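You operate a simulated robot arm through the tools that you are given. There is no shell and no other tool.

You run a simulated two-armed robot. Do the job below in one go: nothing can be reset, and whatever is moved stays where it is left.

TASK
Change the black line on the grey desk over from HIGH to LOW.
Fine: shut its feed lever J, vent it to 0 bar through T and R, shut both again, then open C; leave the other levers; no red lamp.

Only the result counts: the job must be done as asked and must still hold three seconds after the hand-in. Knocking over, shifting, dropping, spilling or breaking anything else fails it.

THE ROBOT
Two 7-joint arms with fingered hands on one trunk that stands fixed in place. Base frame: the origin is at the foot of the trunk, x ahead of it, y to its left, z up; the work surface is at about z = 0.905. Units: m, degrees, N and s.
The left shoulder is at [0.07, 0.166, 1.168], the right one opposite. With the tool pointing down near the work surface each hand reaches from about 0.46 to 0.96 m from the base axis, measured 20 degrees to its own side. Payload 4.1 kg a hand.
The tool frame of a hand sits at the grasp point between the pads (the TCP): z along the fingers, y along the line on which they close. The tips reach 0.032 m beyond it. The gripper opens to 0.108 m. The gripper's body begins 0.038 m behind the TCP. The gripper is a hand of 4 fingers: y runs from the thumb to the fingers, the wrist lies at [-0.016, -0.108, -0.186] in the tool frame.
Orientation is that of the tool frame in the base frame, as a unit quaternion [w, x, y, z]. With the fingers straight down and the wrist toward the robot, the tool's x, y and z point along [0, 1, 0], [1, 0, 0] and [0, 0, -1] of the base frame.

THE INTERFACE
- The arms move only by the tool play_rows. It takes "left_commands", "right_commands" or both (then of equal length, played together; a hand with none holds still); each is a list of rows, each a list of 6 numbers: the shift along the tool's x, y, z in units of 30 mm (1.0 is 30 mm), then the turn, a rotation vector about the tool's x, y, z in units of 5 degrees (1.0 is 5 degrees). In form: [[x, y, z, wx, wy, wz], ...]. A call has 1 to 20 rows; each row shifts and turns the commanded pose from where the row before left it, along the tool's axes as they then stand. A call with a number of a shift or a turn outside -1 to 1 is refused whole. A row lasts 0.2 s, in which the tool goes at most 0.05 m and 8.6 degrees; a call with a longer step from one row to the next is refused whole. Where a pose cannot be reached the arm comes as near as it can. A force on the tool above 40 N (or 10 N above the force at the start of the call, whichever is more), or a blocked arm, ends the call early, and 0.2 s more pass. In this call time passes only in rows, and 0.2 s behind the last. The reply holds the time, the measured pose of the TCP, the force on the tool along the base axes, the opening and the grip force, in the units named above and with some noise, with the torque about the TCP (base axes, N m) and any sound that the robot's microphone picked up.
- Cameras (640 x 400 px; columns grow to the right, rows downward): "scene" is now at [0.1355, -0.0104, 1.3962]; the picture's right is [-0.12, -0.99, -0.00], its down [-0.58, 0.07, -0.81] and it looks along [0.81, -0.10, -0.58] (base axes); focal length 214 px, centre (320, 200). "left" rides on the left gripper at [-0.064, -0.093, -0.131] in its tool frame; the picture's right is [-0.80, -0.28, 0.53], its down [0.55, -0.71, 0.45] and it looks along [0.25, 0.65, 0.72] (tool axes); focal length 247 px, centre (320, 200). "right" rides on the right gripper at [0.064, -0.093, -0.132] in its tool frame; the picture's right is [-0.80, 0.28, -0.53], its down [-0.55, -0.71, 0.45] and it looks along [-0.25, 0.65, 0.72] (tool axes); focal length 247 px, centre (320, 200). There is no depth. A picture from a camera that has moved, and an enlarged one, comes with that camera's place and axes in the base frame and with its lens.
- grab_frame(camera): a new picture of that camera. It takes no simulated time.
- lift_body(by): slides the trunk up (or, below 0, down) by that many m; the arms and the scene camera ride with it, the base frame stays. It gives what a move gives, with no picture.
- finger_targets(index, middle, ring, thumb_bend, hand): sets how far each is bent, from 0 (flat) to 100 (curled in); at 30 the hand is open as for a grip, at 70 the pads meet at the TCP. One left out holds its place. A second passes; each finger stops where it meets its share of the squeeze, and holds until it gets a number again. It is the only way to open and close the hand. It gives what a move gives, with no picture; readings hold the bend of each and the force on the fingers (four entries, about 0 where the hand has none), thumb and palm.
- pan_tilt(pan, tilt): turns the head with the scene camera to pan (to the left, within 86 degrees either way) and tilt (down, from -29 to 69), counted from straight ahead of the robot. It gives what a move gives.
- close_up(camera, box): a new picture of the part [left, top, right, bottom] of that camera's present view, enlarged. It takes no simulated time.
- job_done(): hands the job in; it is judged then, once.

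Nothing tells you positions but the pictures and the camera data. Unless the task says otherwise, let go and move clear before handing in.

The tools are called after "Call:" as a command line: name --argument value ..., lists and objects as JSON in quotes. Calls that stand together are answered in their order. play_rows: Moves the arms, as the interface text tells. Its arguments: {"type":"object","properties":{"left_commands":{"type":"array","items":{"type":"array","items":{"type":"number"}}},"right_commands":{"type":"array","items":{"type":"array","items":{"type":"number"}}}},"required":[]} The other tools are called the same way: lift_body (by) slides the trunk up or down; finger_targets (index, middle, ring, thumb_bend, hand) moves the fingers one by one; pan_tilt (pan, tilt) turns the head that bears the scene camera; grab_frame (camera) takes a picture; close_up (camera, box) takes an enlarged picture of a part of a camera's view; job_done () hands the job in.

At the start:

```text
t: 0.0
left_tool_pos: [0.6394, 0.0234, 1.2355]
left_orientation: [-0.001, 0.707, 0.707, -0.001]
left_contact_force: [0.5, 0.0, -0.1]
left_wrist_torque: [0.01, 0.0, 0.01]
left_gripper_width: 0.1075
left_grip_force: 0.2
left_shape: jaw
left_bend: [30.0, 30.0, 30.0, 30.0]
left_finger forces: [0.1, 0.0, 0.0, 0.0, 0.1, 0.1]
right_tool_pos: [0.4547, -0.4905, 1.2825]
right_orientation: [0.0, 0.707, 0.707, -0.001]
right_contact_force: [-0.3, 0.6, 0.8]
right_wrist_torque: [-0.01, 0.02, 0.02]
right_gripper_width: 0.1075
right_grip_force: 0.0
right_shape: jaw
right_bend: [30.0, 30.0, 30.0, 30.0]
right_finger forces: [0.0, 0.0, 0.0, 0.0, 0.1, 0.1]
trunk travel left (down, up): [-0.675, 0.265]
head pan, tilt: [-7.1, 35.6]
```

scene: 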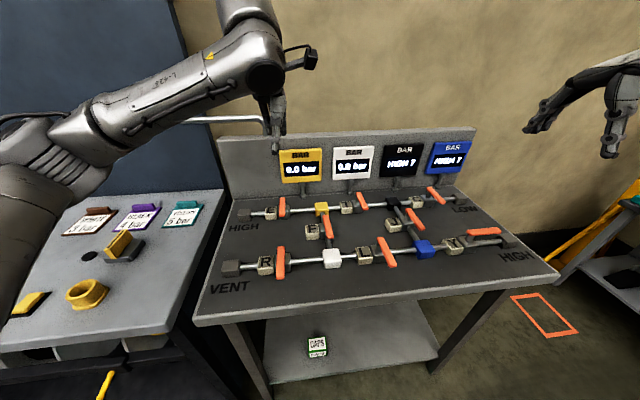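
right: 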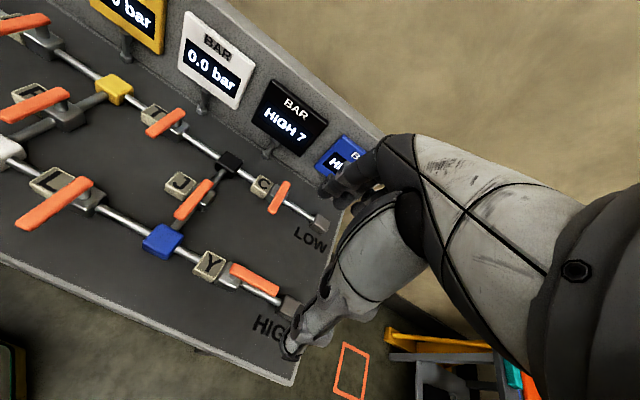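
left: 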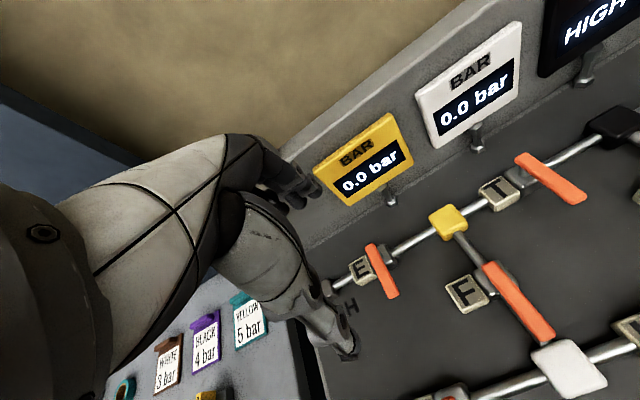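

I see a grey desk with a piping panel: levers E, T, C on the rear line, F and J on cross pipes, R, L?, Y on the front line, and gauges behind. I'll take enlarged pictures to work out the layout and lever states first.

Call:
close_up --camera "scene" --box '[200, 180, 380, 292]'

Call:
close_up --camera "scene" --box '[340, 170, 520, 282]'

Call:
close_up --camera "scene" --box '[260, 130, 500, 280]'

Call:
close_up --camera "scene" --box '[0, 180, 240, 330]'

Call:
close_up --camera "right" --box '[0, 0, 400, 250]'

Call:
close_up --camera "right" --box '[100, 100, 400, 287]'

```text
3.56 times, centred on (290, 236) of scene
camera zoom: at [0.1355, -0.0104, 1.3962], right [-0.12, -0.99, 0.0], down [-0.58, 0.07, -0.81], along [0.81, -0.1, -0.58], focal length 763 px, centre (427, 72)
```

zoom: 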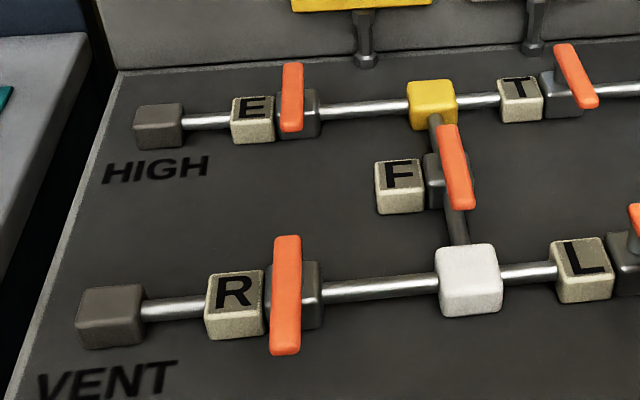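

```text
3.56 times, centred on (430, 226) of scene
camera zoom: at [0.1355, -0.0104, 1.3962], right [-0.12, -0.99, 0.0], down [-0.58, 0.07, -0.81], along [0.81, -0.1, -0.58], focal length 763 px, centre (-71, 108)
```

zoom: 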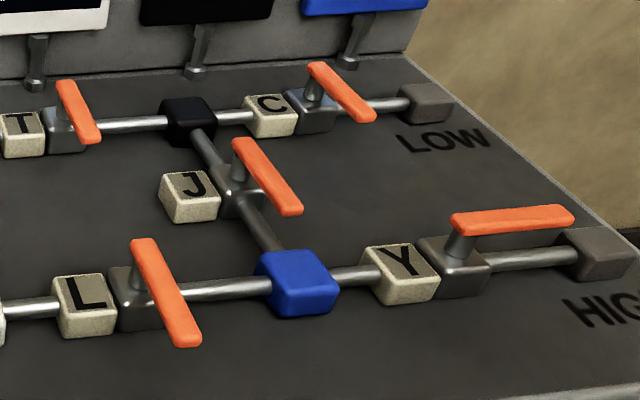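

```text
2.67 times, centred on (380, 205) of scene
camera zoom: at [0.1355, -0.0104, 1.3962], right [-0.12, -0.99, 0.0], down [-0.58, 0.07, -0.81], along [0.81, -0.1, -0.58], focal length 572 px, centre (160, 187)
```

zoom: 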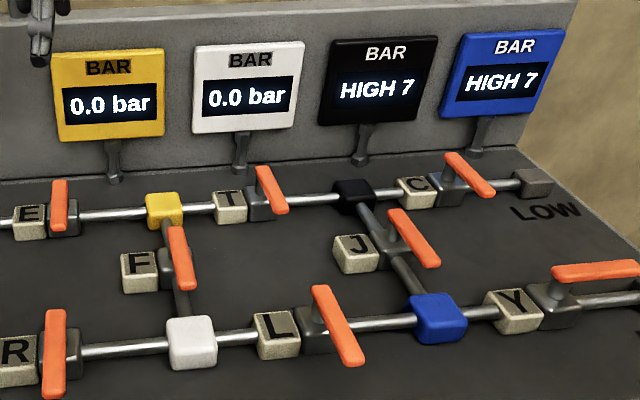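

```text
2.67 times, centred on (120, 255) of scene
camera zoom: at [0.1355, -0.0104, 1.3962], right [-0.12, -0.99, 0.0], down [-0.58, 0.07, -0.81], along [0.81, -0.1, -0.58], focal length 572 px, centre (853, 53)
```

zoom: 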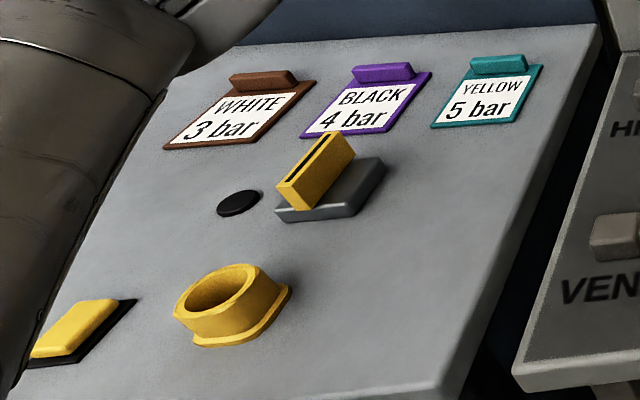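

```text
1.60 times, centred on (200, 125) of right
camera zoom: at [0.3623, -0.4249, 1.413], right [0.28, -0.8, 0.53], down [-0.71, -0.55, -0.45], along [0.65, -0.25, -0.72], focal length 395 px, centre (512, 320)
```

zoom: 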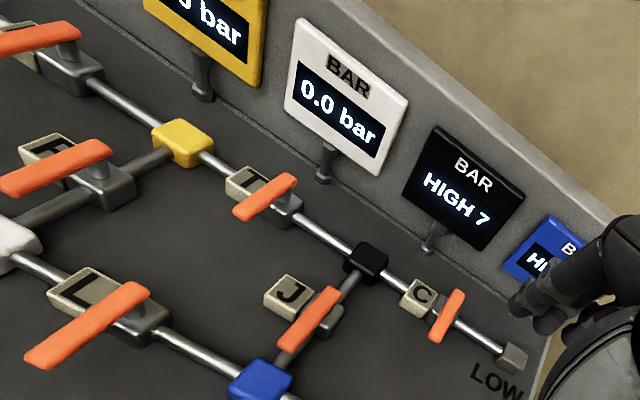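

```text
2.13 times, centred on (250, 194) of right
camera zoom: at [0.3623, -0.4249, 1.413], right [0.28, -0.8, 0.53], down [-0.71, -0.55, -0.45], along [0.65, -0.25, -0.72], focal length 527 px, centre (469, 214)
```

zoom: 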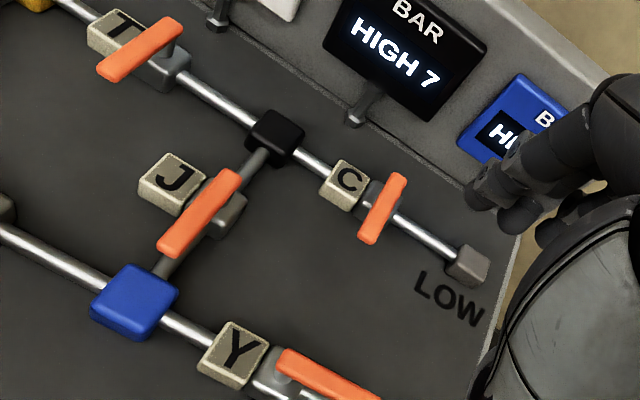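

I read the lines as HIGH–E–yellow–T–black–C–LOW at the rear, VENT–R–white–L–blue–Y–HIGH at the front, F (open) linking yellow and white, and J (open) linking black and blue. Next I'll look closely at the hands and lever pivots.

Call:
close_up --camera "scene" --box '[500, 40, 640, 180]'

Call:
close_up --camera "scene" --box '[220, 30, 340, 170]'

Call:
close_up --camera "right" --box '[130, 150, 330, 300]'

Call:
close_up --camera "left" --box '[320, 130, 640, 400]'

Call:
close_up --camera "left" --box '[180, 100, 380, 380]'

```text
2.86 times, centred on (570, 110) of scene
camera zoom: at [0.1355, -0.0104, 1.3962], right [-0.12, -0.99, 0.0], down [-0.58, 0.07, -0.81], along [0.81, -0.1, -0.58], focal length 613 px, centre (-394, 457)
```

zoom: 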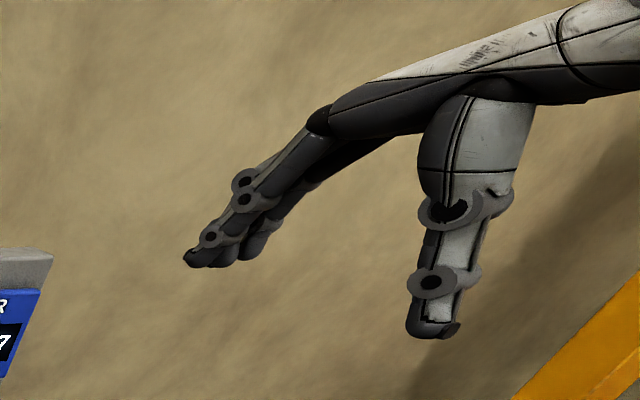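

```text
2.86 times, centred on (280, 100) of scene
camera zoom: at [0.1355, -0.0104, 1.3962], right [-0.12, -0.99, 0.0], down [-0.58, 0.07, -0.81], along [0.81, -0.1, -0.58], focal length 613 px, centre (434, 486)
```

zoom: 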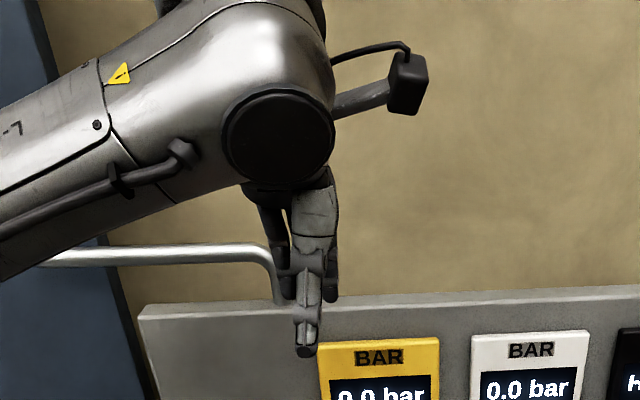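

```text
2.67 times, centred on (230, 225) of right
camera zoom: at [0.3623, -0.4249, 1.413], right [0.28, -0.8, 0.53], down [-0.71, -0.55, -0.45], along [0.65, -0.25, -0.72], focal length 659 px, centre (560, 133)
```

zoom: 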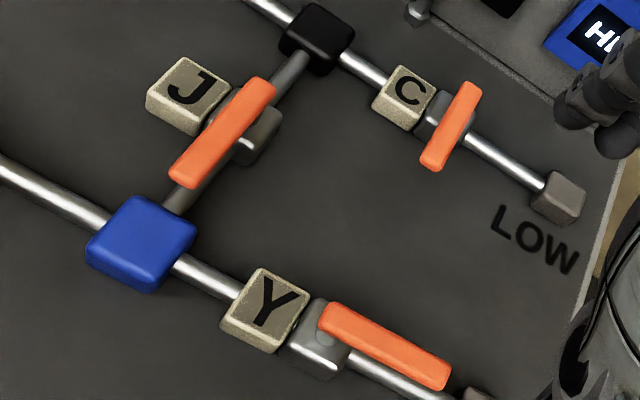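

```text
1.48 times, centred on (480, 265) of left
camera zoom: at [0.547, -0.0407, 1.3659], right [-0.28, -0.8, -0.53], down [-0.71, 0.55, -0.45], along [0.65, 0.25, -0.72], focal length 366 px, centre (83, 104)
```

zoom: 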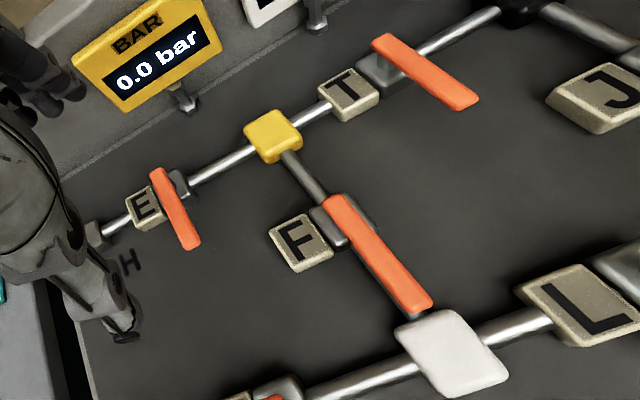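

```text
1.43 times, centred on (280, 240) of left
camera zoom: at [0.547, -0.0407, 1.3659], right [-0.28, -0.8, -0.53], down [-0.71, 0.55, -0.45], along [0.65, 0.25, -0.72], focal length 353 px, centre (377, 143)
```

zoom: 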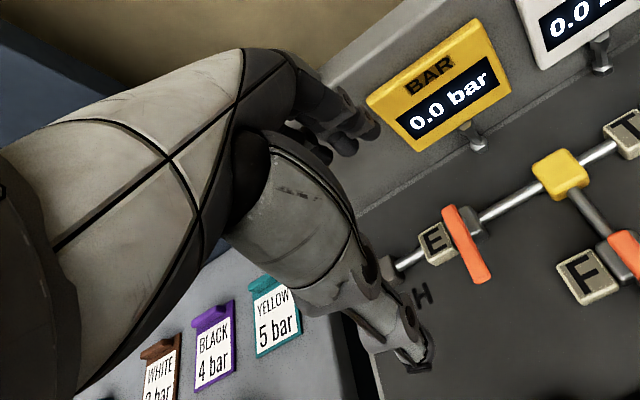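

J's handle runs along −x from its pivot near (0.617, −0.355), top at about z = 0.97; the shut levers also point toward the robot, and open Y points right. I'll shape the hands into narrow pokers (thumb and middle finger together, others curled) in free air and check how they look.

Call:
finger_targets --hand "right" --index 100 --middle 70 --ring 100 --thumb_bend 70

Call:
grab_frame --camera "right"

Call:
close_up --camera "scene" --box '[500, 40, 640, 180]'

```text
t: 1.0
left_tool_pos: [0.639, 0.0238, 1.2347]
left_orientation: [-0.001, 0.706, 0.708, -0.001]
left_contact_force: [0.1, -0.1, 0.0]
left_wrist_torque: [0.01, -0.01, -0.01]
left_gripper_width: 0.1077
left_grip_force: 0.0
left_shape: jaw
left_bend: [30.0, 30.0, 30.0, 30.0]
left_finger forces: [0.0, 0.1, 0.0, 0.0, 0.0, 0.1]
right_tool_pos: [0.4563, -0.4907, 1.2814]
right_orientation: [0.001, 0.707, 0.707, 0.0]
right_contact_force: [-0.2, 0.7, -0.5]
right_wrist_torque: [0.0, 0.0, 0.0]
right_gripper_width: 0.0031
right_grip_force: 0.1
right_shape: fingers
right_bend: [78.0, 70.0, 100.0, 66.0]
right_finger forces: [0.0, 0.0, 0.0, 0.0, 0.0, 0.1]
trunk travel left (down, up): [-0.675, 0.265]
head pan, tilt: [-7.1, 35.6]
```

```text
taken
camera right: at [0.3623, -0.4249, 1.413], right [0.28, -0.8, 0.53], down [-0.71, -0.55, -0.45], along [0.65, -0.25, -0.72], focal length 247 px, centre (320, 200)
```

right: 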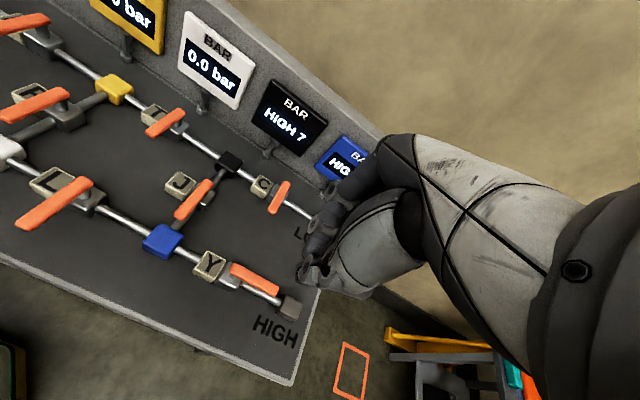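

```text
2.86 times, centred on (570, 110) of scene
camera zoom: at [0.1356, -0.0103, 1.3962], right [-0.12, -0.99, 0.0], down [-0.58, 0.07, -0.81], along [0.81, -0.1, -0.58], focal length 613 px, centre (-394, 457)
```

zoom: 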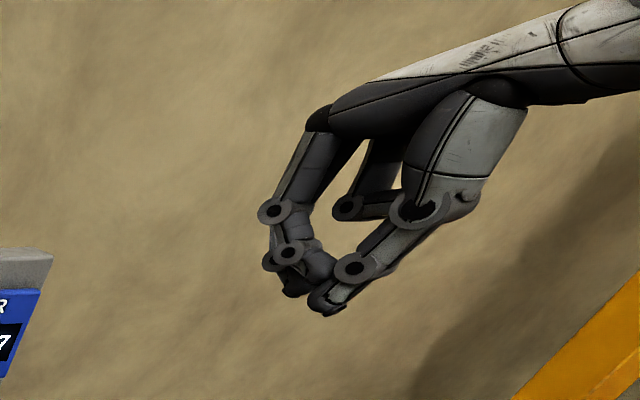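

The right hand's thumb–middle pinch gives a compact poker with tips about 3 cm below the TCP. I'll move the right hand above the spot just left of J's handle.

Call:
play_rows --right_commands '[[0.82, 0.45, 0.83, 0, 0, 0], [0.82, 0.45, 0.83, 0, 0, 0], [0.82, 0.45, 0.83, 0, 0, 0], [0.82, 0.45, 0.83, 0, 0, 0], [0.82, 0.45, 0.83, 0, 0, 0], [0.82, 0.45, 0.83, 0, 0, 0], [0.82, 0.45, 0.83, 0, 0, 0], [0.82, 0.45, 0.83, 0, 0, 0]]'

Call:
grab_frame --camera "scene"

Call:
grab_frame --camera "right"

```text
t: 2.8
left_tool_pos: [0.6404, 0.0238, 1.2347]
left_orientation: [-0.001, 0.706, 0.708, 0.0]
left_contact_force: [-0.3, -0.3, 0.6]
left_wrist_torque: [-0.01, 0.04, -0.02]
left_gripper_width: 0.1076
left_grip_force: 0.1
left_shape: jaw
left_bend: [30.0, 30.0, 30.0, 30.0]
left_finger forces: [0.0, 0.0, 0.1, 0.0, 0.1, 0.0]
right_tool_pos: [0.5659, -0.2903, 1.0824]
right_orientation: [0.0, 0.707, 0.707, -0.002]
right_contact_force: [-0.2, 0.2, -0.2]
right_wrist_torque: [-0.04, -0.02, 0.0]
right_gripper_width: 0.005
right_grip_force: 0.1
right_shape: fingers
right_bend: [80.0, 70.0, 100.0, 66.0]
right_finger forces: [0.0, 0.0, 0.0, 0.1, 0.0, 0.0]
trunk travel left (down, up): [-0.675, 0.265]
head pan, tilt: [-7.1, 35.6]
```

```text
taken
camera scene: at [0.1369, -0.0097, 1.3961], right [-0.12, -0.99, 0.0], down [-0.58, 0.07, -0.81], along [0.81, -0.1, -0.58], focal length 214 px, centre (320, 200)
```

scene: 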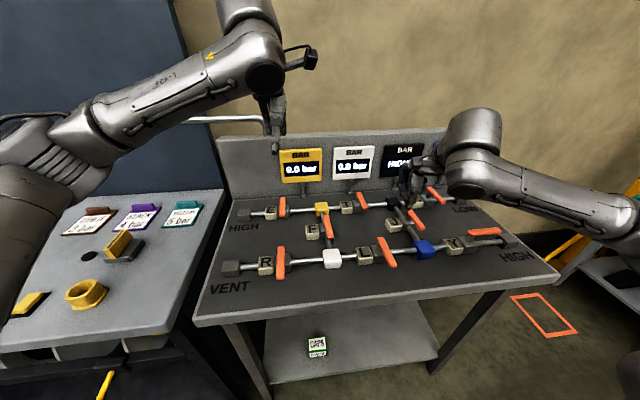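

```text
taken
camera right: at [0.472, -0.2249, 1.2142], right [0.28, -0.8, 0.53], down [-0.71, -0.55, -0.45], along [0.65, -0.25, -0.72], focal length 247 px, centre (320, 200)
```

right: 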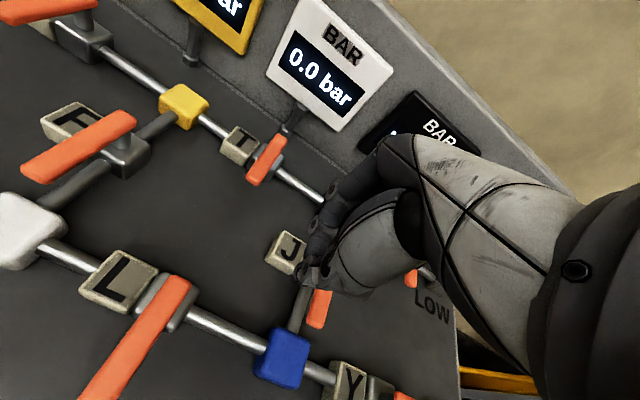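

The fist is above J's area. I'll zoom in to check where the tip is relative to the J handle before lowering.

Call:
close_up --camera "right" --box '[230, 200, 390, 300]'

Call:
close_up --camera "scene" --box '[360, 130, 520, 260]'

```text
4.00 times, centred on (310, 250) of right
camera zoom: at [0.472, -0.2249, 1.2142], right [0.28, -0.8, 0.53], down [-0.71, -0.55, -0.45], along [0.65, -0.25, -0.72], focal length 988 px, centre (360, 0)
```

zoom: 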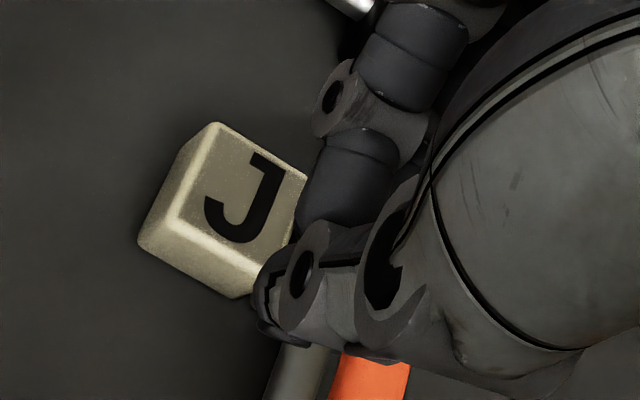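

```text
3.08 times, centred on (440, 195) of scene
camera zoom: at [0.1369, -0.0097, 1.3961], right [-0.12, -0.99, 0.0], down [-0.58, 0.07, -0.81], along [0.81, -0.1, -0.58], focal length 660 px, centre (-49, 215)
```

zoom: 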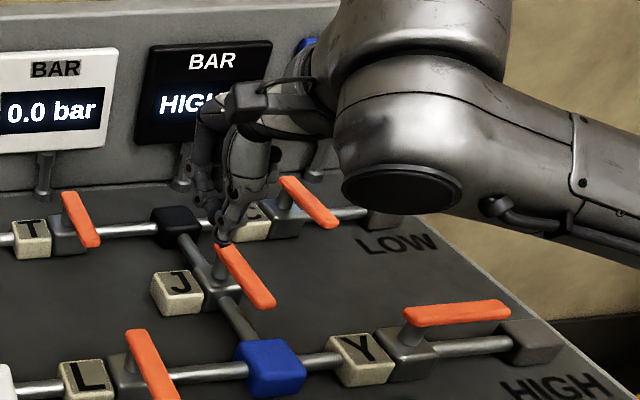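

The thumb tip is at about (0.543, −0.287), clear to the left of J's handle. I'll lower so the tips sit just below the handle's underside, then check.

Call:
play_rows --right_commands '[[0, 0.1, 0.87, 0, 0, 0], [0, 0.1, 0.87, 0, 0, 0], [0, 0.1, 0.87, 0, 0, 0], [0, 0.1, 0.87, 0, 0, 0]]'

Call:
close_up --camera "scene" --box '[360, 130, 520, 260]'

Call:
grab_frame --camera "right"

```text
t: 3.8
left_tool_pos: [0.6394, 0.0231, 1.2367]
left_orientation: [-0.001, 0.706, 0.708, -0.001]
left_contact_force: [0.5, -0.2, 0.1]
left_wrist_torque: [-0.01, 0.02, 0.02]
left_gripper_width: 0.1072
left_grip_force: 0.0
left_shape: jaw
left_bend: [30.0, 30.0, 30.0, 30.0]
left_finger forces: [0.0, 0.0, 0.1, 0.0, 0.1, 0.2]
right_tool_pos: [0.5769, -0.2941, 0.9784]
right_orientation: [-0.001, 0.707, 0.707, -0.001]
right_contact_force: [0.8, -0.1, -0.3]
right_wrist_torque: [0.0, 0.06, -0.02]
right_gripper_width: 0.0057
right_grip_force: 0.0
right_shape: fingers
right_bend: [80.0, 70.0, 100.0, 65.0]
right_finger forces: [0.0, 0.0, 0.1, 0.0, 0.0, 0.1]
trunk travel left (down, up): [-0.675, 0.265]
head pan, tilt: [-7.1, 35.6]
```

```text
3.08 times, centred on (440, 195) of scene
camera zoom: at [0.1364, -0.0107, 1.3962], right [-0.12, -0.99, 0.0], down [-0.58, 0.07, -0.81], along [0.81, -0.1, -0.58], focal length 660 px, centre (-49, 215)
```

zoom: 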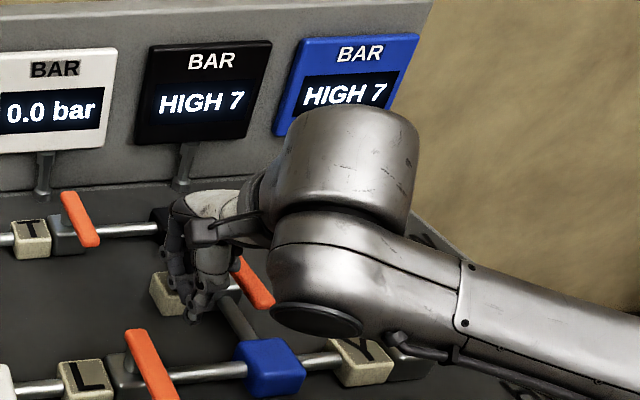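

```text
taken
camera right: at [0.4835, -0.2281, 1.1103], right [0.28, -0.8, 0.53], down [-0.71, -0.55, -0.45], along [0.65, -0.25, -0.72], focal length 247 px, centre (320, 200)
```

right: 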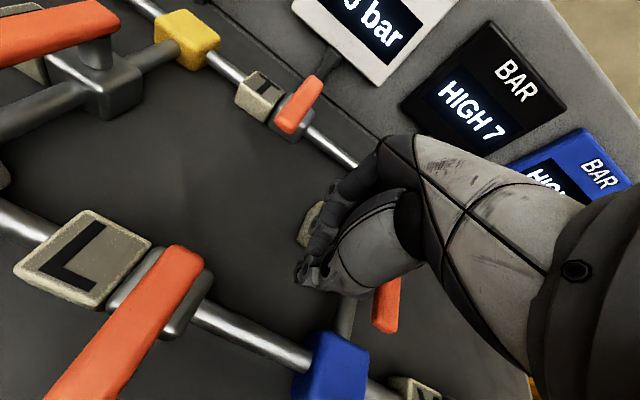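

The tip is beside J's handle with no contact. I'll now creep toward −y until it touches and feel whether the lever gives.

Call:
play_rows --right_commands '[[-0.5, 0, 0, 0, 0, 0], [-0.5, 0, 0, 0, 0, 0], [-0.4, 0, 0, 0, 0, 0], [-0.3, 0, 0, 0, 0, 0]]'

Call:
close_up --camera "right" --box '[240, 180, 480, 330]'

Call:
close_up --camera "scene" --box '[360, 130, 520, 260]'

```text
t: 4.8
left_tool_pos: [0.6379, 0.0247, 1.2366]
left_orientation: [0.0, 0.706, 0.708, 0.0]
left_contact_force: [-0.4, 1.0, 0.2]
left_wrist_torque: [0.01, 0.0, 0.0]
left_gripper_width: 0.1074
left_grip_force: 0.0
left_shape: jaw
left_bend: [30.0, 30.0, 30.0, 30.0]
left_finger forces: [0.1, 0.0, 0.1, 0.0, 0.0, 0.1]
right_tool_pos: [0.575, -0.3448, 0.9807]
right_orientation: [0.001, 0.706, 0.708, 0.001]
right_contact_force: [-3.7, 1.0, 3.8]
right_wrist_torque: [-0.04, -0.19, 0.03]
right_gripper_width: 0.0067
right_grip_force: 2.8
right_shape: fingers
right_bend: [81.0, 70.0, 100.0, 65.0]
right_finger forces: [0.0, 5.8, 0.0, 0.1, 0.0, 0.0]
trunk travel left (down, up): [-0.675, 0.265]
head pan, tilt: [-7.1, 35.6]
```

```text
2.67 times, centred on (360, 255) of right
camera zoom: at [0.482, -0.2794, 1.1109], right [0.28, -0.8, 0.53], down [-0.7, -0.55, -0.45], along [0.65, -0.25, -0.72], focal length 659 px, centre (213, 53)
```

zoom: 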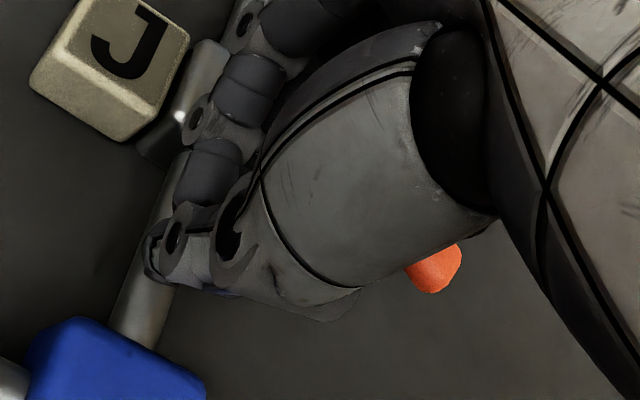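

```text
3.08 times, centred on (440, 195) of scene
camera zoom: at [0.1342, -0.0103, 1.3965], right [-0.12, -0.99, 0.0], down [-0.58, 0.07, -0.81], along [0.81, -0.1, -0.58], focal length 660 px, centre (-49, 215)
```

zoom: 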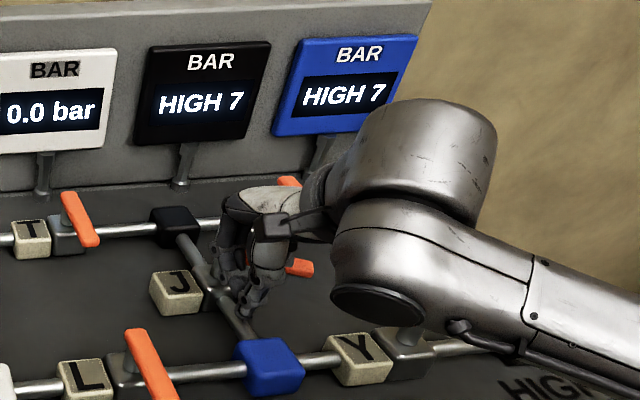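

The lever gave easily toward −y: its tip is now near (0.59, −0.42), roughly 65° round. I'll slide outward along the handle and push it +x to its stop.

Call:
play_rows --right_commands '[[-0.5, 0, 0, 0, 0, 0], [-0.5, 0.1, 0, 0, 0, 0], [-0.5, 0.1, 0, 0, 0, 0], [0, 0.25, 0, 0, 0, 0], [0, 0.25, 0, 0, 0, 0]]'

Call:
close_up --camera "right" --box '[240, 180, 480, 330]'

Call:
close_up --camera "scene" --box '[360, 130, 520, 260]'

```text
t: 6.0
left_tool_pos: [0.6357, 0.0244, 1.2377]
left_orientation: [0.0, 0.707, 0.707, 0.001]
left_contact_force: [0.4, -1.3, 0.3]
left_wrist_torque: [0.0, 0.03, 0.01]
left_gripper_width: 0.1075
left_grip_force: 0.1
left_shape: jaw
left_bend: [30.0, 30.0, 30.0, 30.0]
left_finger forces: [0.0, 0.1, 0.0, 0.0, 0.1, 0.1]
right_tool_pos: [0.5927, -0.3881, 0.9816]
right_orientation: [0.002, 0.707, 0.707, 0.001]
right_contact_force: [-16.4, 2.4, 8.4]
right_wrist_torque: [-0.08, -0.13, -0.11]
right_gripper_width: 0.0137
right_grip_force: 8.7
right_shape: fingers
right_bend: [83.0, 70.0, 100.0, 64.0]
right_finger forces: [0.0, 18.1, 0.0, 0.0, 0.0, 0.0]
trunk travel left (down, up): [-0.675, 0.265]
head pan, tilt: [-7.1, 35.6]
```

```text
2.67 times, centred on (360, 255) of right
camera zoom: at [0.4984, -0.323, 1.1122], right [0.28, -0.8, 0.53], down [-0.7, -0.55, -0.45], along [0.65, -0.25, -0.72], focal length 659 px, centre (213, 53)
```

zoom: 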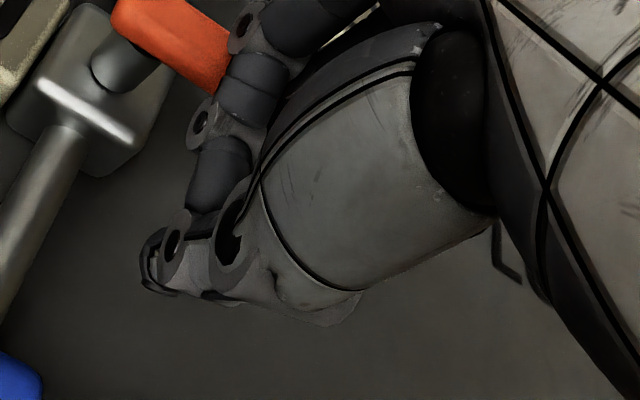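

```text
3.08 times, centred on (440, 195) of scene
camera zoom: at [0.1308, -0.0092, 1.3968], right [-0.12, -0.99, 0.0], down [-0.58, 0.07, -0.81], along [0.81, -0.1, -0.58], focal length 660 px, centre (-49, 215)
```

zoom: 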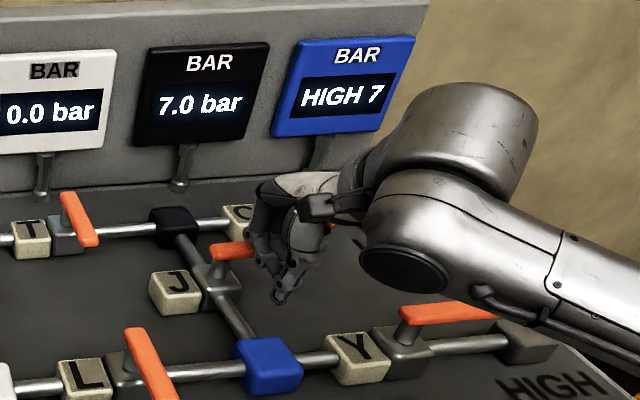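

The black gauge now reads 7.0 bar (isolated from HIGH) and J lies across its pipe at the stop. I'll back off and lift clear, then check J's angle.

Call:
play_rows --right_commands '[[0, -0.5, 0, 0, 0, 0], [0, -0.7, 0, 0, 0, 0], [0, -0.3, -0.8, 0, 0, 0], [0, 0, -1, 0, 0, 0], [0, 0, -1, 0, 0, 0], [0, 0, -1, 0, 0, 0], [-1, -0.5, -0.8, 0, 0, 0], [-1, -0.5, -0.5, 0, 0, 0], [-1, -0.5, 0, 0, 0, 0], [-1, -0.5, 0, 0, 0, 0], [-1, -0.5, 0, 0, 0, 0]]'

Call:
grab_frame --camera "scene"

Call:
grab_frame --camera "right"

```text
t: 8.4
left_tool_pos: [0.6378, 0.023, 1.235]
left_orientation: [0.0, 0.707, 0.708, 0.0]
left_contact_force: [0.5, 0.4, -0.4]
left_wrist_torque: [0.0, 0.03, 0.01]
left_gripper_width: 0.1077
left_grip_force: 0.2
left_shape: jaw
left_bend: [30.0, 30.0, 30.0, 30.0]
left_finger forces: [0.0, 0.0, 0.1, 0.0, 0.1, 0.1]
right_tool_pos: [0.475, -0.539, 1.1322]
right_orientation: [0.0, 0.707, 0.707, 0.0]
right_contact_force: [0.4, 0.0, 0.7]
right_wrist_torque: [-0.01, -0.02, 0.03]
right_gripper_width: 0.0473
right_grip_force: 0.1
right_shape: fingers
right_bend: [98.0, 70.0, 100.0, 70.0]
right_finger forces: [0.0, 0.0, 0.0, 0.0, 0.0, 0.0]
trunk travel left (down, up): [-0.675, 0.265]
head pan, tilt: [-7.1, 35.6]
```

```text
taken
camera scene: at [0.135, -0.0109, 1.3963], right [-0.12, -0.99, 0.0], down [-0.58, 0.07, -0.81], along [0.81, -0.1, -0.58], focal length 214 px, centre (320, 200)
```

scene: 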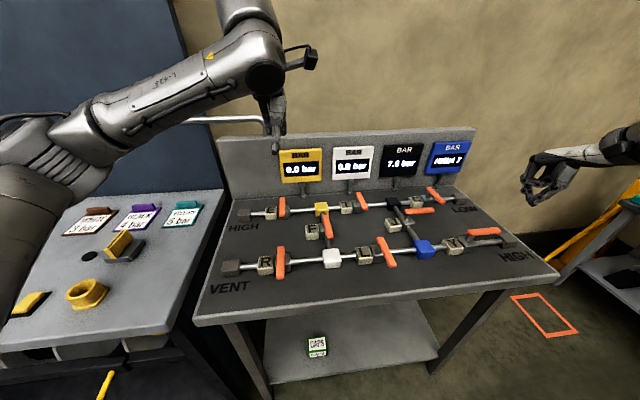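

```text
taken
camera right: at [0.3819, -0.4736, 1.2633], right [0.28, -0.8, 0.53], down [-0.71, -0.55, -0.45], along [0.65, -0.25, -0.72], focal length 247 px, centre (320, 200)
```

right: 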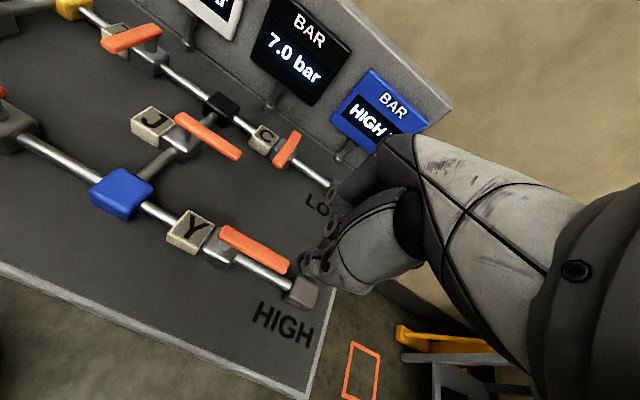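

J now points right, across its pipe. Let me zoom to verify its angle, and look at R for the next step.

Call:
close_up --camera "scene" --box '[360, 140, 520, 260]'

Call:
close_up --camera "right" --box '[80, 60, 340, 240]'

Call:
close_up --camera "scene" --box '[200, 180, 360, 300]'

```text
3.33 times, centred on (440, 200) of scene
camera zoom: at [0.135, -0.0109, 1.3963], right [-0.12, -0.99, 0.0], down [-0.58, 0.07, -0.81], along [0.81, -0.1, -0.58], focal length 715 px, centre (-80, 200)
```

zoom: 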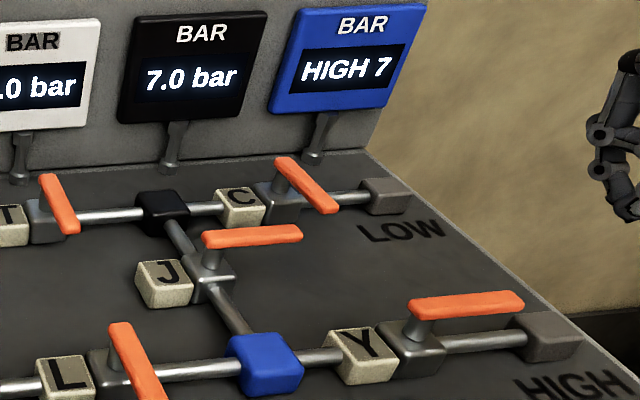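

```text
2.22 times, centred on (210, 150) of right
camera zoom: at [0.3819, -0.4736, 1.2633], right [0.28, -0.8, 0.53], down [-0.71, -0.55, -0.45], along [0.65, -0.25, -0.72], focal length 549 px, centre (564, 311)
```

zoom: 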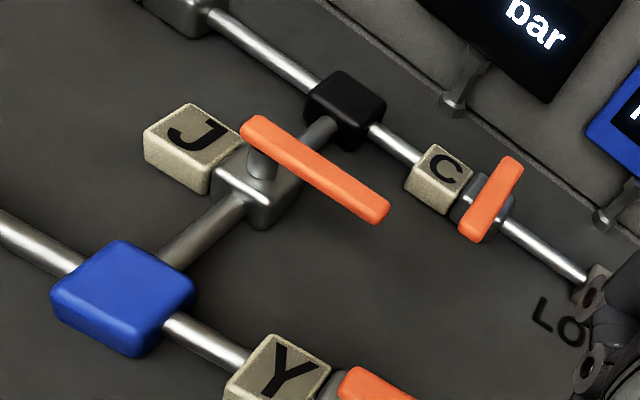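

```text
3.33 times, centred on (280, 240) of scene
camera zoom: at [0.135, -0.0109, 1.3963], right [-0.12, -0.99, 0.0], down [-0.58, 0.07, -0.81], along [0.81, -0.1, -0.58], focal length 715 px, centre (453, 67)
```

zoom: 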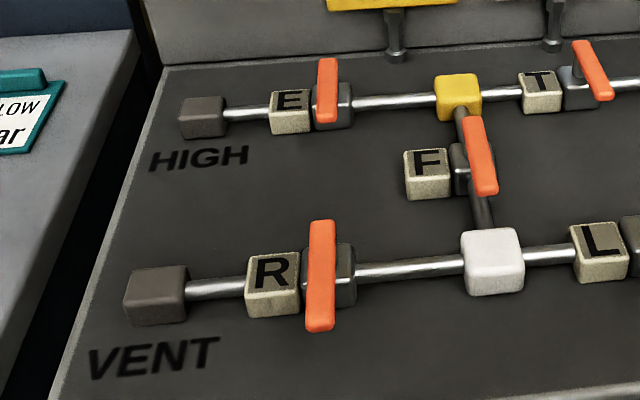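

J is shut square across its pipe. Next is R with the left hand: I'll form the same poker there, curling index and ring first.

Call:
finger_targets --hand "left" --index 100 --ring 100 --thumb_bend 30

Call:
finger_targets --hand "left" --middle 70 --thumb_bend 70

Call:
play_rows --left_commands '[[0.43, -0.9, 0.86, 0, 0, 0], [0.43, -0.9, 0.86, 0, 0, 0], [0.43, -0.9, 0.86, 0, 0, 0], [0.43, -0.9, 0.86, 0, 0, 0], [0.43, -0.9, 0.86, 0, 0, 0], [0.43, -0.9, 0.86, 0, 0, 0]]'

Call:
grab_frame --camera "left"

Call:
grab_frame --camera "scene"

```text
t: 9.4
left_tool_pos: [0.6401, 0.0227, 1.2353]
left_orientation: [0.0, 0.707, 0.708, -0.001]
left_contact_force: [0.0, 0.4, -0.5]
left_wrist_torque: [0.03, -0.02, 0.01]
left_gripper_width: 0.0708
left_grip_force: 0.1
left_shape: fingers
left_bend: [100.0, 30.0, 100.0, 30.0]
left_finger forces: [0.0, 0.0, 0.0, 0.0, 0.0, 0.0]
right_tool_pos: [0.476, -0.5388, 1.1312]
right_orientation: [0.0, 0.707, 0.707, 0.0]
right_contact_force: [0.0, -0.6, 1.8]
right_wrist_torque: [-0.01, 0.0, -0.04]
right_gripper_width: 0.0512
right_grip_force: 0.1
right_shape: fingers
right_bend: [100.0, 70.0, 100.0, 70.0]
right_finger forces: [0.0, 0.0, 0.0, 0.0, 0.1, 0.1]
trunk travel left (down, up): [-0.675, 0.265]
head pan, tilt: [-7.1, 35.6]
```

```text
t: 10.4
left_tool_pos: [0.6396, 0.0236, 1.235]
left_orientation: [0.0, 0.707, 0.708, -0.001]
left_contact_force: [0.7, 0.0, 0.4]
left_wrist_torque: [-0.02, 0.0, 0.0]
left_gripper_width: 0.0511
left_grip_force: 0.0
left_shape: fingers
left_bend: [100.0, 70.0, 100.0, 70.0]
left_finger forces: [0.0, 0.1, 0.0, 0.0, 0.0, 0.0]
right_tool_pos: [0.4755, -0.5389, 1.1322]
right_orientation: [0.0, 0.707, 0.707, 0.0]
right_contact_force: [0.0, 0.4, -0.2]
right_wrist_torque: [0.02, 0.02, 0.0]
right_gripper_width: 0.0511
right_grip_force: 0.2
right_shape: fingers
right_bend: [100.0, 70.0, 100.0, 70.0]
right_finger forces: [0.0, 0.1, 0.0, 0.0, 0.0, 0.1]
trunk travel left (down, up): [-0.675, 0.265]
head pan, tilt: [-7.1, 35.6]
```

```text
t: 11.8
left_tool_pos: [0.5064, 0.0947, 1.0818]
left_orientation: [-0.002, 0.707, 0.708, 0.0]
left_contact_force: [0.1, -0.3, -0.8]
left_wrist_torque: [0.02, 0.02, -0.03]
left_gripper_width: 0.0509
left_grip_force: 0.0
left_shape: fingers
left_bend: [100.0, 70.0, 100.0, 70.0]
left_finger forces: [0.0, 0.0, 0.0, 0.0, 0.0, 0.1]
left hand out of reach, approached as far as the arm can: row 6
right_tool_pos: [0.4772, -0.5384, 1.1315]
right_orientation: [0.0, 0.707, 0.707, 0.0]
right_contact_force: [-0.2, -0.8, 0.5]
right_wrist_torque: [-0.01, 0.0, 0.01]
right_gripper_width: 0.0508
right_grip_force: 0.0
right_shape: fingers
right_bend: [100.0, 70.0, 100.0, 70.0]
right_finger forces: [0.0, 0.0, 0.0, 0.1, 0.1, 0.0]
trunk travel left (down, up): [-0.675, 0.265]
head pan, tilt: [-7.1, 35.6]
```

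```text
taken
camera left: at [0.4144, 0.0309, 1.2131], right [-0.28, -0.8, -0.53], down [-0.71, 0.55, -0.44], along [0.65, 0.25, -0.72], focal length 247 px, centre (320, 200)
```

left: 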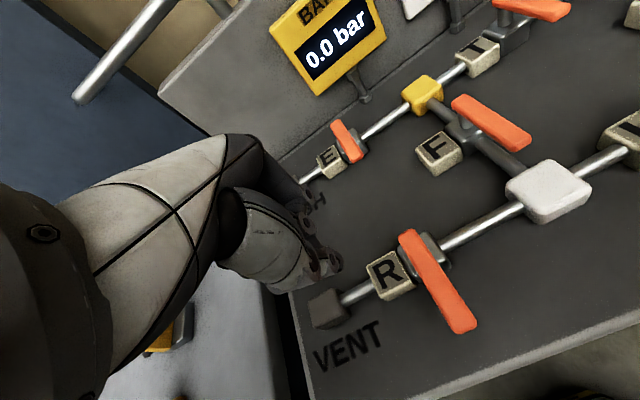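

```text
taken
camera scene: at [0.1367, -0.0101, 1.3962], right [-0.12, -0.99, 0.0], down [-0.58, 0.07, -0.81], along [0.81, -0.1, -0.58], focal length 214 px, centre (320, 200)
```

scene: 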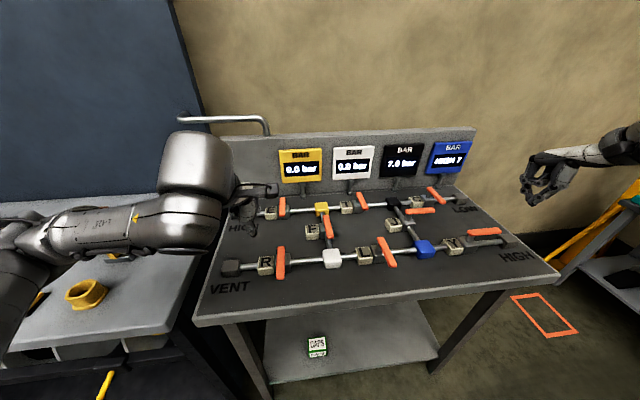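

The close pinch at R is out of reach, so for R I'll use the straight-down thumb alone (which sits ~6.5 cm nearer the robot than the TCP). R's handle runs x 0.437–0.53 at y ≈ 0.044.

Call:
finger_targets --hand "left" --index 100 --middle 100 --ring 100 --thumb_bend 30

Call:
play_rows --left_commands '[[0, 0.5, 0, 0, 0, 0], [0, 0.5, 0, 0, 0, 0]]'

Call:
grab_frame --camera "left"

Call:
close_up --camera "scene" --box '[150, 130, 350, 300]'

```text
t: 12.8
left_tool_pos: [0.507, 0.0948, 1.0831]
left_orientation: [-0.001, 0.707, 0.708, -0.002]
left_contact_force: [-0.4, -0.6, 0.0]
left_wrist_torque: [0.01, -0.01, 0.02]
left_gripper_width: 0.0708
left_grip_force: 0.0
left_shape: fingers
left_bend: [100.0, 100.0, 100.0, 30.0]
left_finger forces: [0.1, 0.0, 0.1, 0.1, 0.0, 0.0]
right_tool_pos: [0.4757, -0.5385, 1.1323]
right_orientation: [0.0, 0.707, 0.707, 0.0]
right_contact_force: [-0.3, -0.3, -0.3]
right_wrist_torque: [-0.01, 0.01, -0.01]
right_gripper_width: 0.051
right_grip_force: 0.0
right_shape: fingers
right_bend: [100.0, 70.0, 100.0, 70.0]
right_finger forces: [0.0, 0.0, 0.0, 0.1, 0.1, 0.0]
trunk travel left (down, up): [-0.675, 0.265]
head pan, tilt: [-7.1, 35.6]
```

```text
t: 13.4
left_tool_pos: [0.5373, 0.091, 1.0829]
left_orientation: [-0.001, 0.707, 0.707, -0.001]
left_contact_force: [0.6, 0.4, 0.6]
left_wrist_torque: [-0.04, 0.01, -0.02]
left_gripper_width: 0.0708
left_grip_force: 0.2
left_shape: fingers
left_bend: [100.0, 100.0, 100.0, 30.0]
left_finger forces: [0.1, 0.1, 0.0, 0.1, 0.0, 0.1]
right_tool_pos: [0.4766, -0.5382, 1.1326]
right_orientation: [0.0, 0.707, 0.707, 0.0]
right_contact_force: [0.5, 0.1, 0.7]
right_wrist_torque: [0.0, 0.04, -0.01]
right_gripper_width: 0.051
right_grip_force: 0.1
right_shape: fingers
right_bend: [100.0, 70.0, 100.0, 70.0]
right_finger forces: [0.0, 0.0, 0.0, 0.0, 0.0, 0.1]
trunk travel left (down, up): [-0.675, 0.265]
head pan, tilt: [-7.1, 35.6]
```

```text
taken
camera left: at [0.4445, 0.0291, 1.2141], right [-0.28, -0.8, -0.53], down [-0.71, 0.55, -0.45], along [0.65, 0.25, -0.72], focal length 247 px, centre (320, 200)
```

left: 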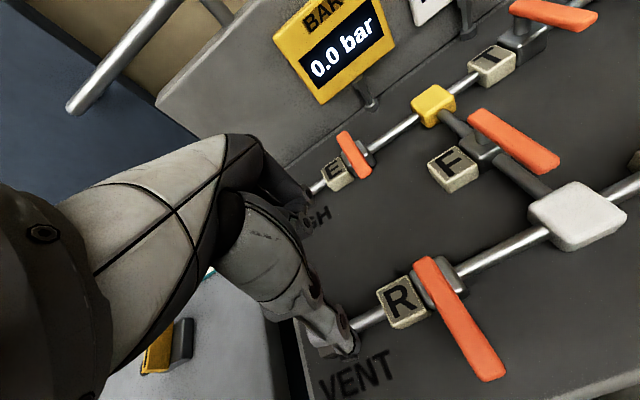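

```text
2.35 times, centred on (250, 215) of scene
camera zoom: at [0.1359, -0.0105, 1.3962], right [-0.12, -0.99, 0.0], down [-0.58, 0.07, -0.81], along [0.81, -0.1, -0.58], focal length 505 px, centre (485, 165)
```

zoom: 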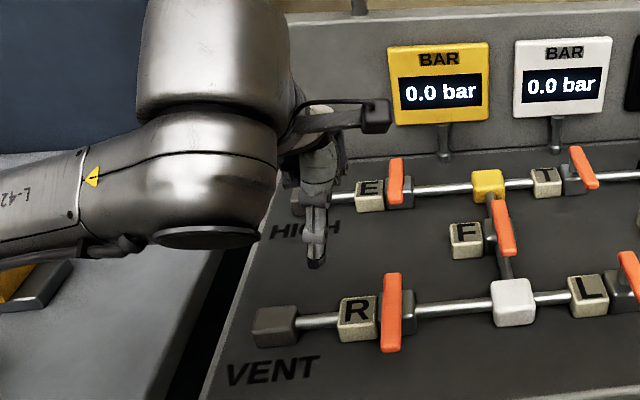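

The thumb tip is at about (0.471, 0.102, 1.056). I'll lower it beside R's handle and push gently toward −y, watching the force.

Call:
play_rows --left_commands '[[0, -0.11, 0.9, 0, 0, 0], [0, -0.11, 0.9, 0, 0, 0], [0, -0.11, 0.9, 0, 0, 0], [0, -0.11, 0.88, 0, 0, 0]]'

Call:
grab_frame --camera "left"

Call:
close_up --camera "scene" --box '[150, 160, 350, 300]'

```text
t: 14.4
left_tool_pos: [0.5226, 0.0923, 0.977]
left_orientation: [0.0, 0.706, 0.708, -0.001]
left_contact_force: [0.7, 0.4, 0.6]
left_wrist_torque: [0.03, -0.01, 0.03]
left_gripper_width: 0.071
left_grip_force: 0.2
left_shape: fingers
left_bend: [100.0, 100.0, 100.0, 30.0]
left_finger forces: [0.0, 0.0, 0.0, 0.0, 0.0, 0.1]
right_tool_pos: [0.4761, -0.538, 1.1326]
right_orientation: [0.0, 0.707, 0.707, 0.0]
right_contact_force: [-0.9, -1.0, 0.2]
right_wrist_torque: [-0.02, -0.01, 0.02]
right_gripper_width: 0.0508
right_grip_force: 0.1
right_shape: fingers
right_bend: [100.0, 70.0, 100.0, 70.0]
right_finger forces: [0.0, 0.1, 0.1, 0.1, 0.0, 0.1]
trunk travel left (down, up): [-0.675, 0.265]
head pan, tilt: [-7.1, 35.6]
```

```text
taken
camera left: at [0.4302, 0.028, 1.1078], right [-0.28, -0.8, -0.53], down [-0.71, 0.55, -0.45], along [0.65, 0.25, -0.72], focal length 247 px, centre (320, 200)
```

left: 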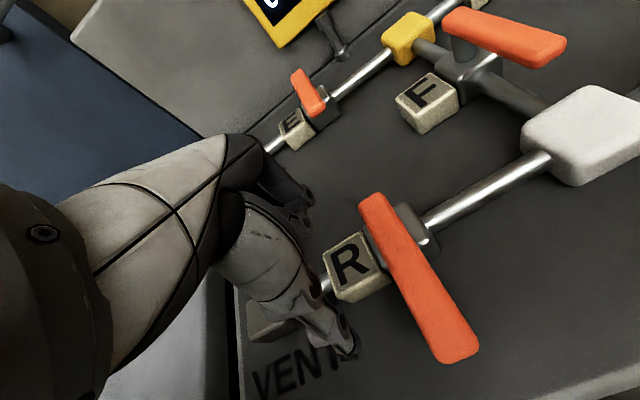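

```text
2.86 times, centred on (250, 230) of scene
camera zoom: at [0.1357, -0.0101, 1.3963], right [-0.12, -0.99, 0.0], down [-0.58, 0.07, -0.81], along [0.81, -0.1, -0.58], focal length 613 px, centre (520, 114)
```

zoom: 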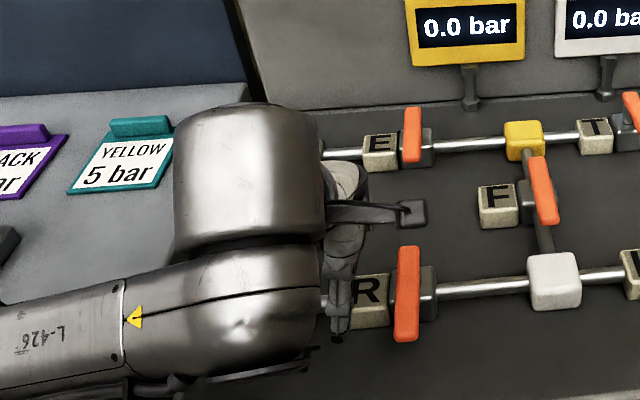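

No contact yet. Now pushing toward −y in small steps.

Call:
play_rows --left_commands '[[-0.5, 0, 0, 0, 0, 0], [-0.5, 0, 0, 0, 0, 0], [-0.4, 0, 0, 0, 0, 0], [-0.4, 0, 0, 0, 0, 0], [-0.3, 0, 0, 0, 0, 0]]'

Call:
grab_frame --camera "left"

```text
t: 15.6
left_tool_pos: [0.5262, 0.0267, 0.9793]
left_orientation: [-0.001, 0.706, 0.708, 0.0]
left_contact_force: [0.5, 0.6, 1.1]
left_wrist_torque: [0.03, 0.02, -0.01]
left_gripper_width: 0.0711
left_grip_force: 0.6
left_shape: fingers
left_bend: [100.0, 100.0, 100.0, 30.0]
left_finger forces: [0.1, 0.0, 0.0, 0.1, 0.5, 0.0]
right_tool_pos: [0.4748, -0.5384, 1.1325]
right_orientation: [0.0, 0.707, 0.707, 0.0]
right_contact_force: [0.2, -0.2, 0.0]
right_wrist_torque: [0.01, 0.01, -0.01]
right_gripper_width: 0.0514
right_grip_force: 0.1
right_shape: fingers
right_bend: [100.0, 70.0, 100.0, 70.0]
right_finger forces: [0.0, 0.1, 0.1, 0.0, 0.1, 0.0]
trunk travel left (down, up): [-0.675, 0.265]
head pan, tilt: [-7.1, 35.6]
```

```text
taken
camera left: at [0.434, -0.0374, 1.1094], right [-0.28, -0.8, -0.53], down [-0.71, 0.55, -0.45], along [0.65, 0.25, -0.72], focal length 247 px, centre (320, 200)
```

left: 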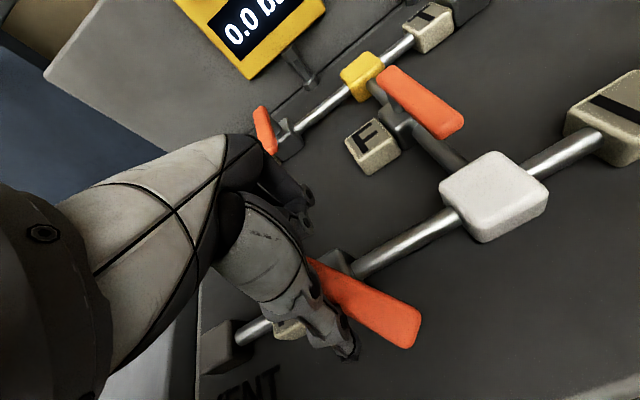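

R's lever is following, now about 43° round. I'll continue along the arc toward the stop.

Call:
play_rows --left_commands '[[-0.3, 0.2, 0, 0, 0, 0], [-0.3, 0.2, 0, 0, 0, 0], [-0.2, 0.25, 0, 0, 0, 0], [-0.2, 0.25, 0, 0, 0, 0], [0, 0.2, 0, 0, 0, 0], [0, 0.1, 0, 0, 0, 0]]'

Call:
grab_frame --camera "left"

Call:
grab_frame --camera "right"

```text
t: 17.0
left_tool_pos: [0.5581, -0.0044, 0.9795]
left_orientation: [0.0, 0.707, 0.707, -0.001]
left_contact_force: [-10.4, 1.0, -1.8]
left_wrist_torque: [-0.02, -0.07, -0.05]
left_gripper_width: 0.0746
left_grip_force: 4.2
left_shape: fingers
left_bend: [100.0, 100.0, 100.0, 23.0]
left_finger forces: [0.1, 0.0, 0.0, 0.0, 8.1, 0.1]
right_tool_pos: [0.4742, -0.5384, 1.1332]
right_orientation: [0.0, 0.707, 0.707, 0.0]
right_contact_force: [-0.6, 0.5, -0.2]
right_wrist_torque: [-0.03, -0.01, 0.02]
right_gripper_width: 0.0512
right_grip_force: 0.2
right_shape: fingers
right_bend: [100.0, 70.0, 100.0, 70.0]
right_finger forces: [0.0, 0.0, 0.0, 0.0, 0.0, 0.0]
trunk travel left (down, up): [-0.675, 0.265]
head pan, tilt: [-7.1, 35.6]
```

```text
taken
camera left: at [0.4663, -0.0674, 1.1088], right [-0.28, -0.8, -0.53], down [-0.71, 0.55, -0.45], along [0.65, 0.25, -0.72], focal length 247 px, centre (320, 200)
```

left: 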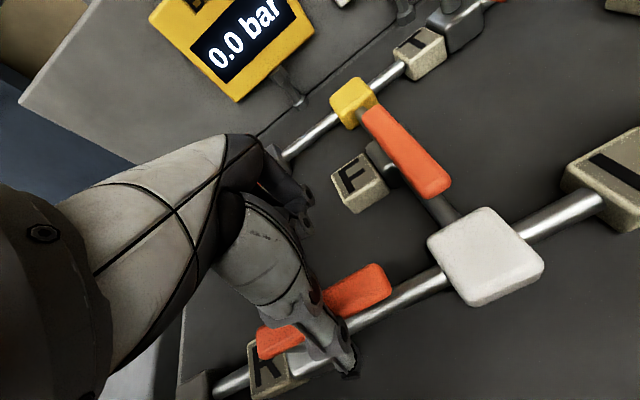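

```text
taken
camera right: at [0.3812, -0.4727, 1.2636], right [0.28, -0.8, 0.53], down [-0.7, -0.55, -0.45], along [0.65, -0.25, -0.72], focal length 247 px, centre (320, 200)
```

right: 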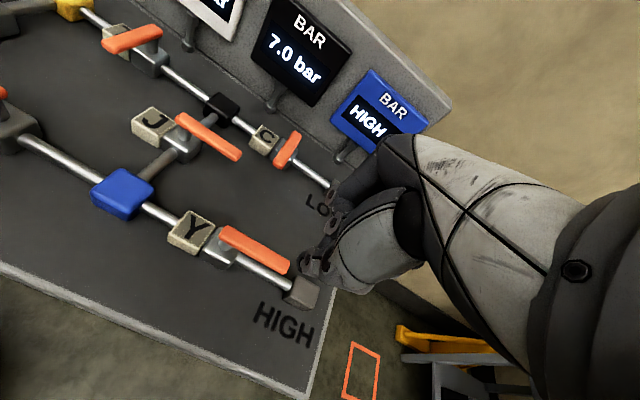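

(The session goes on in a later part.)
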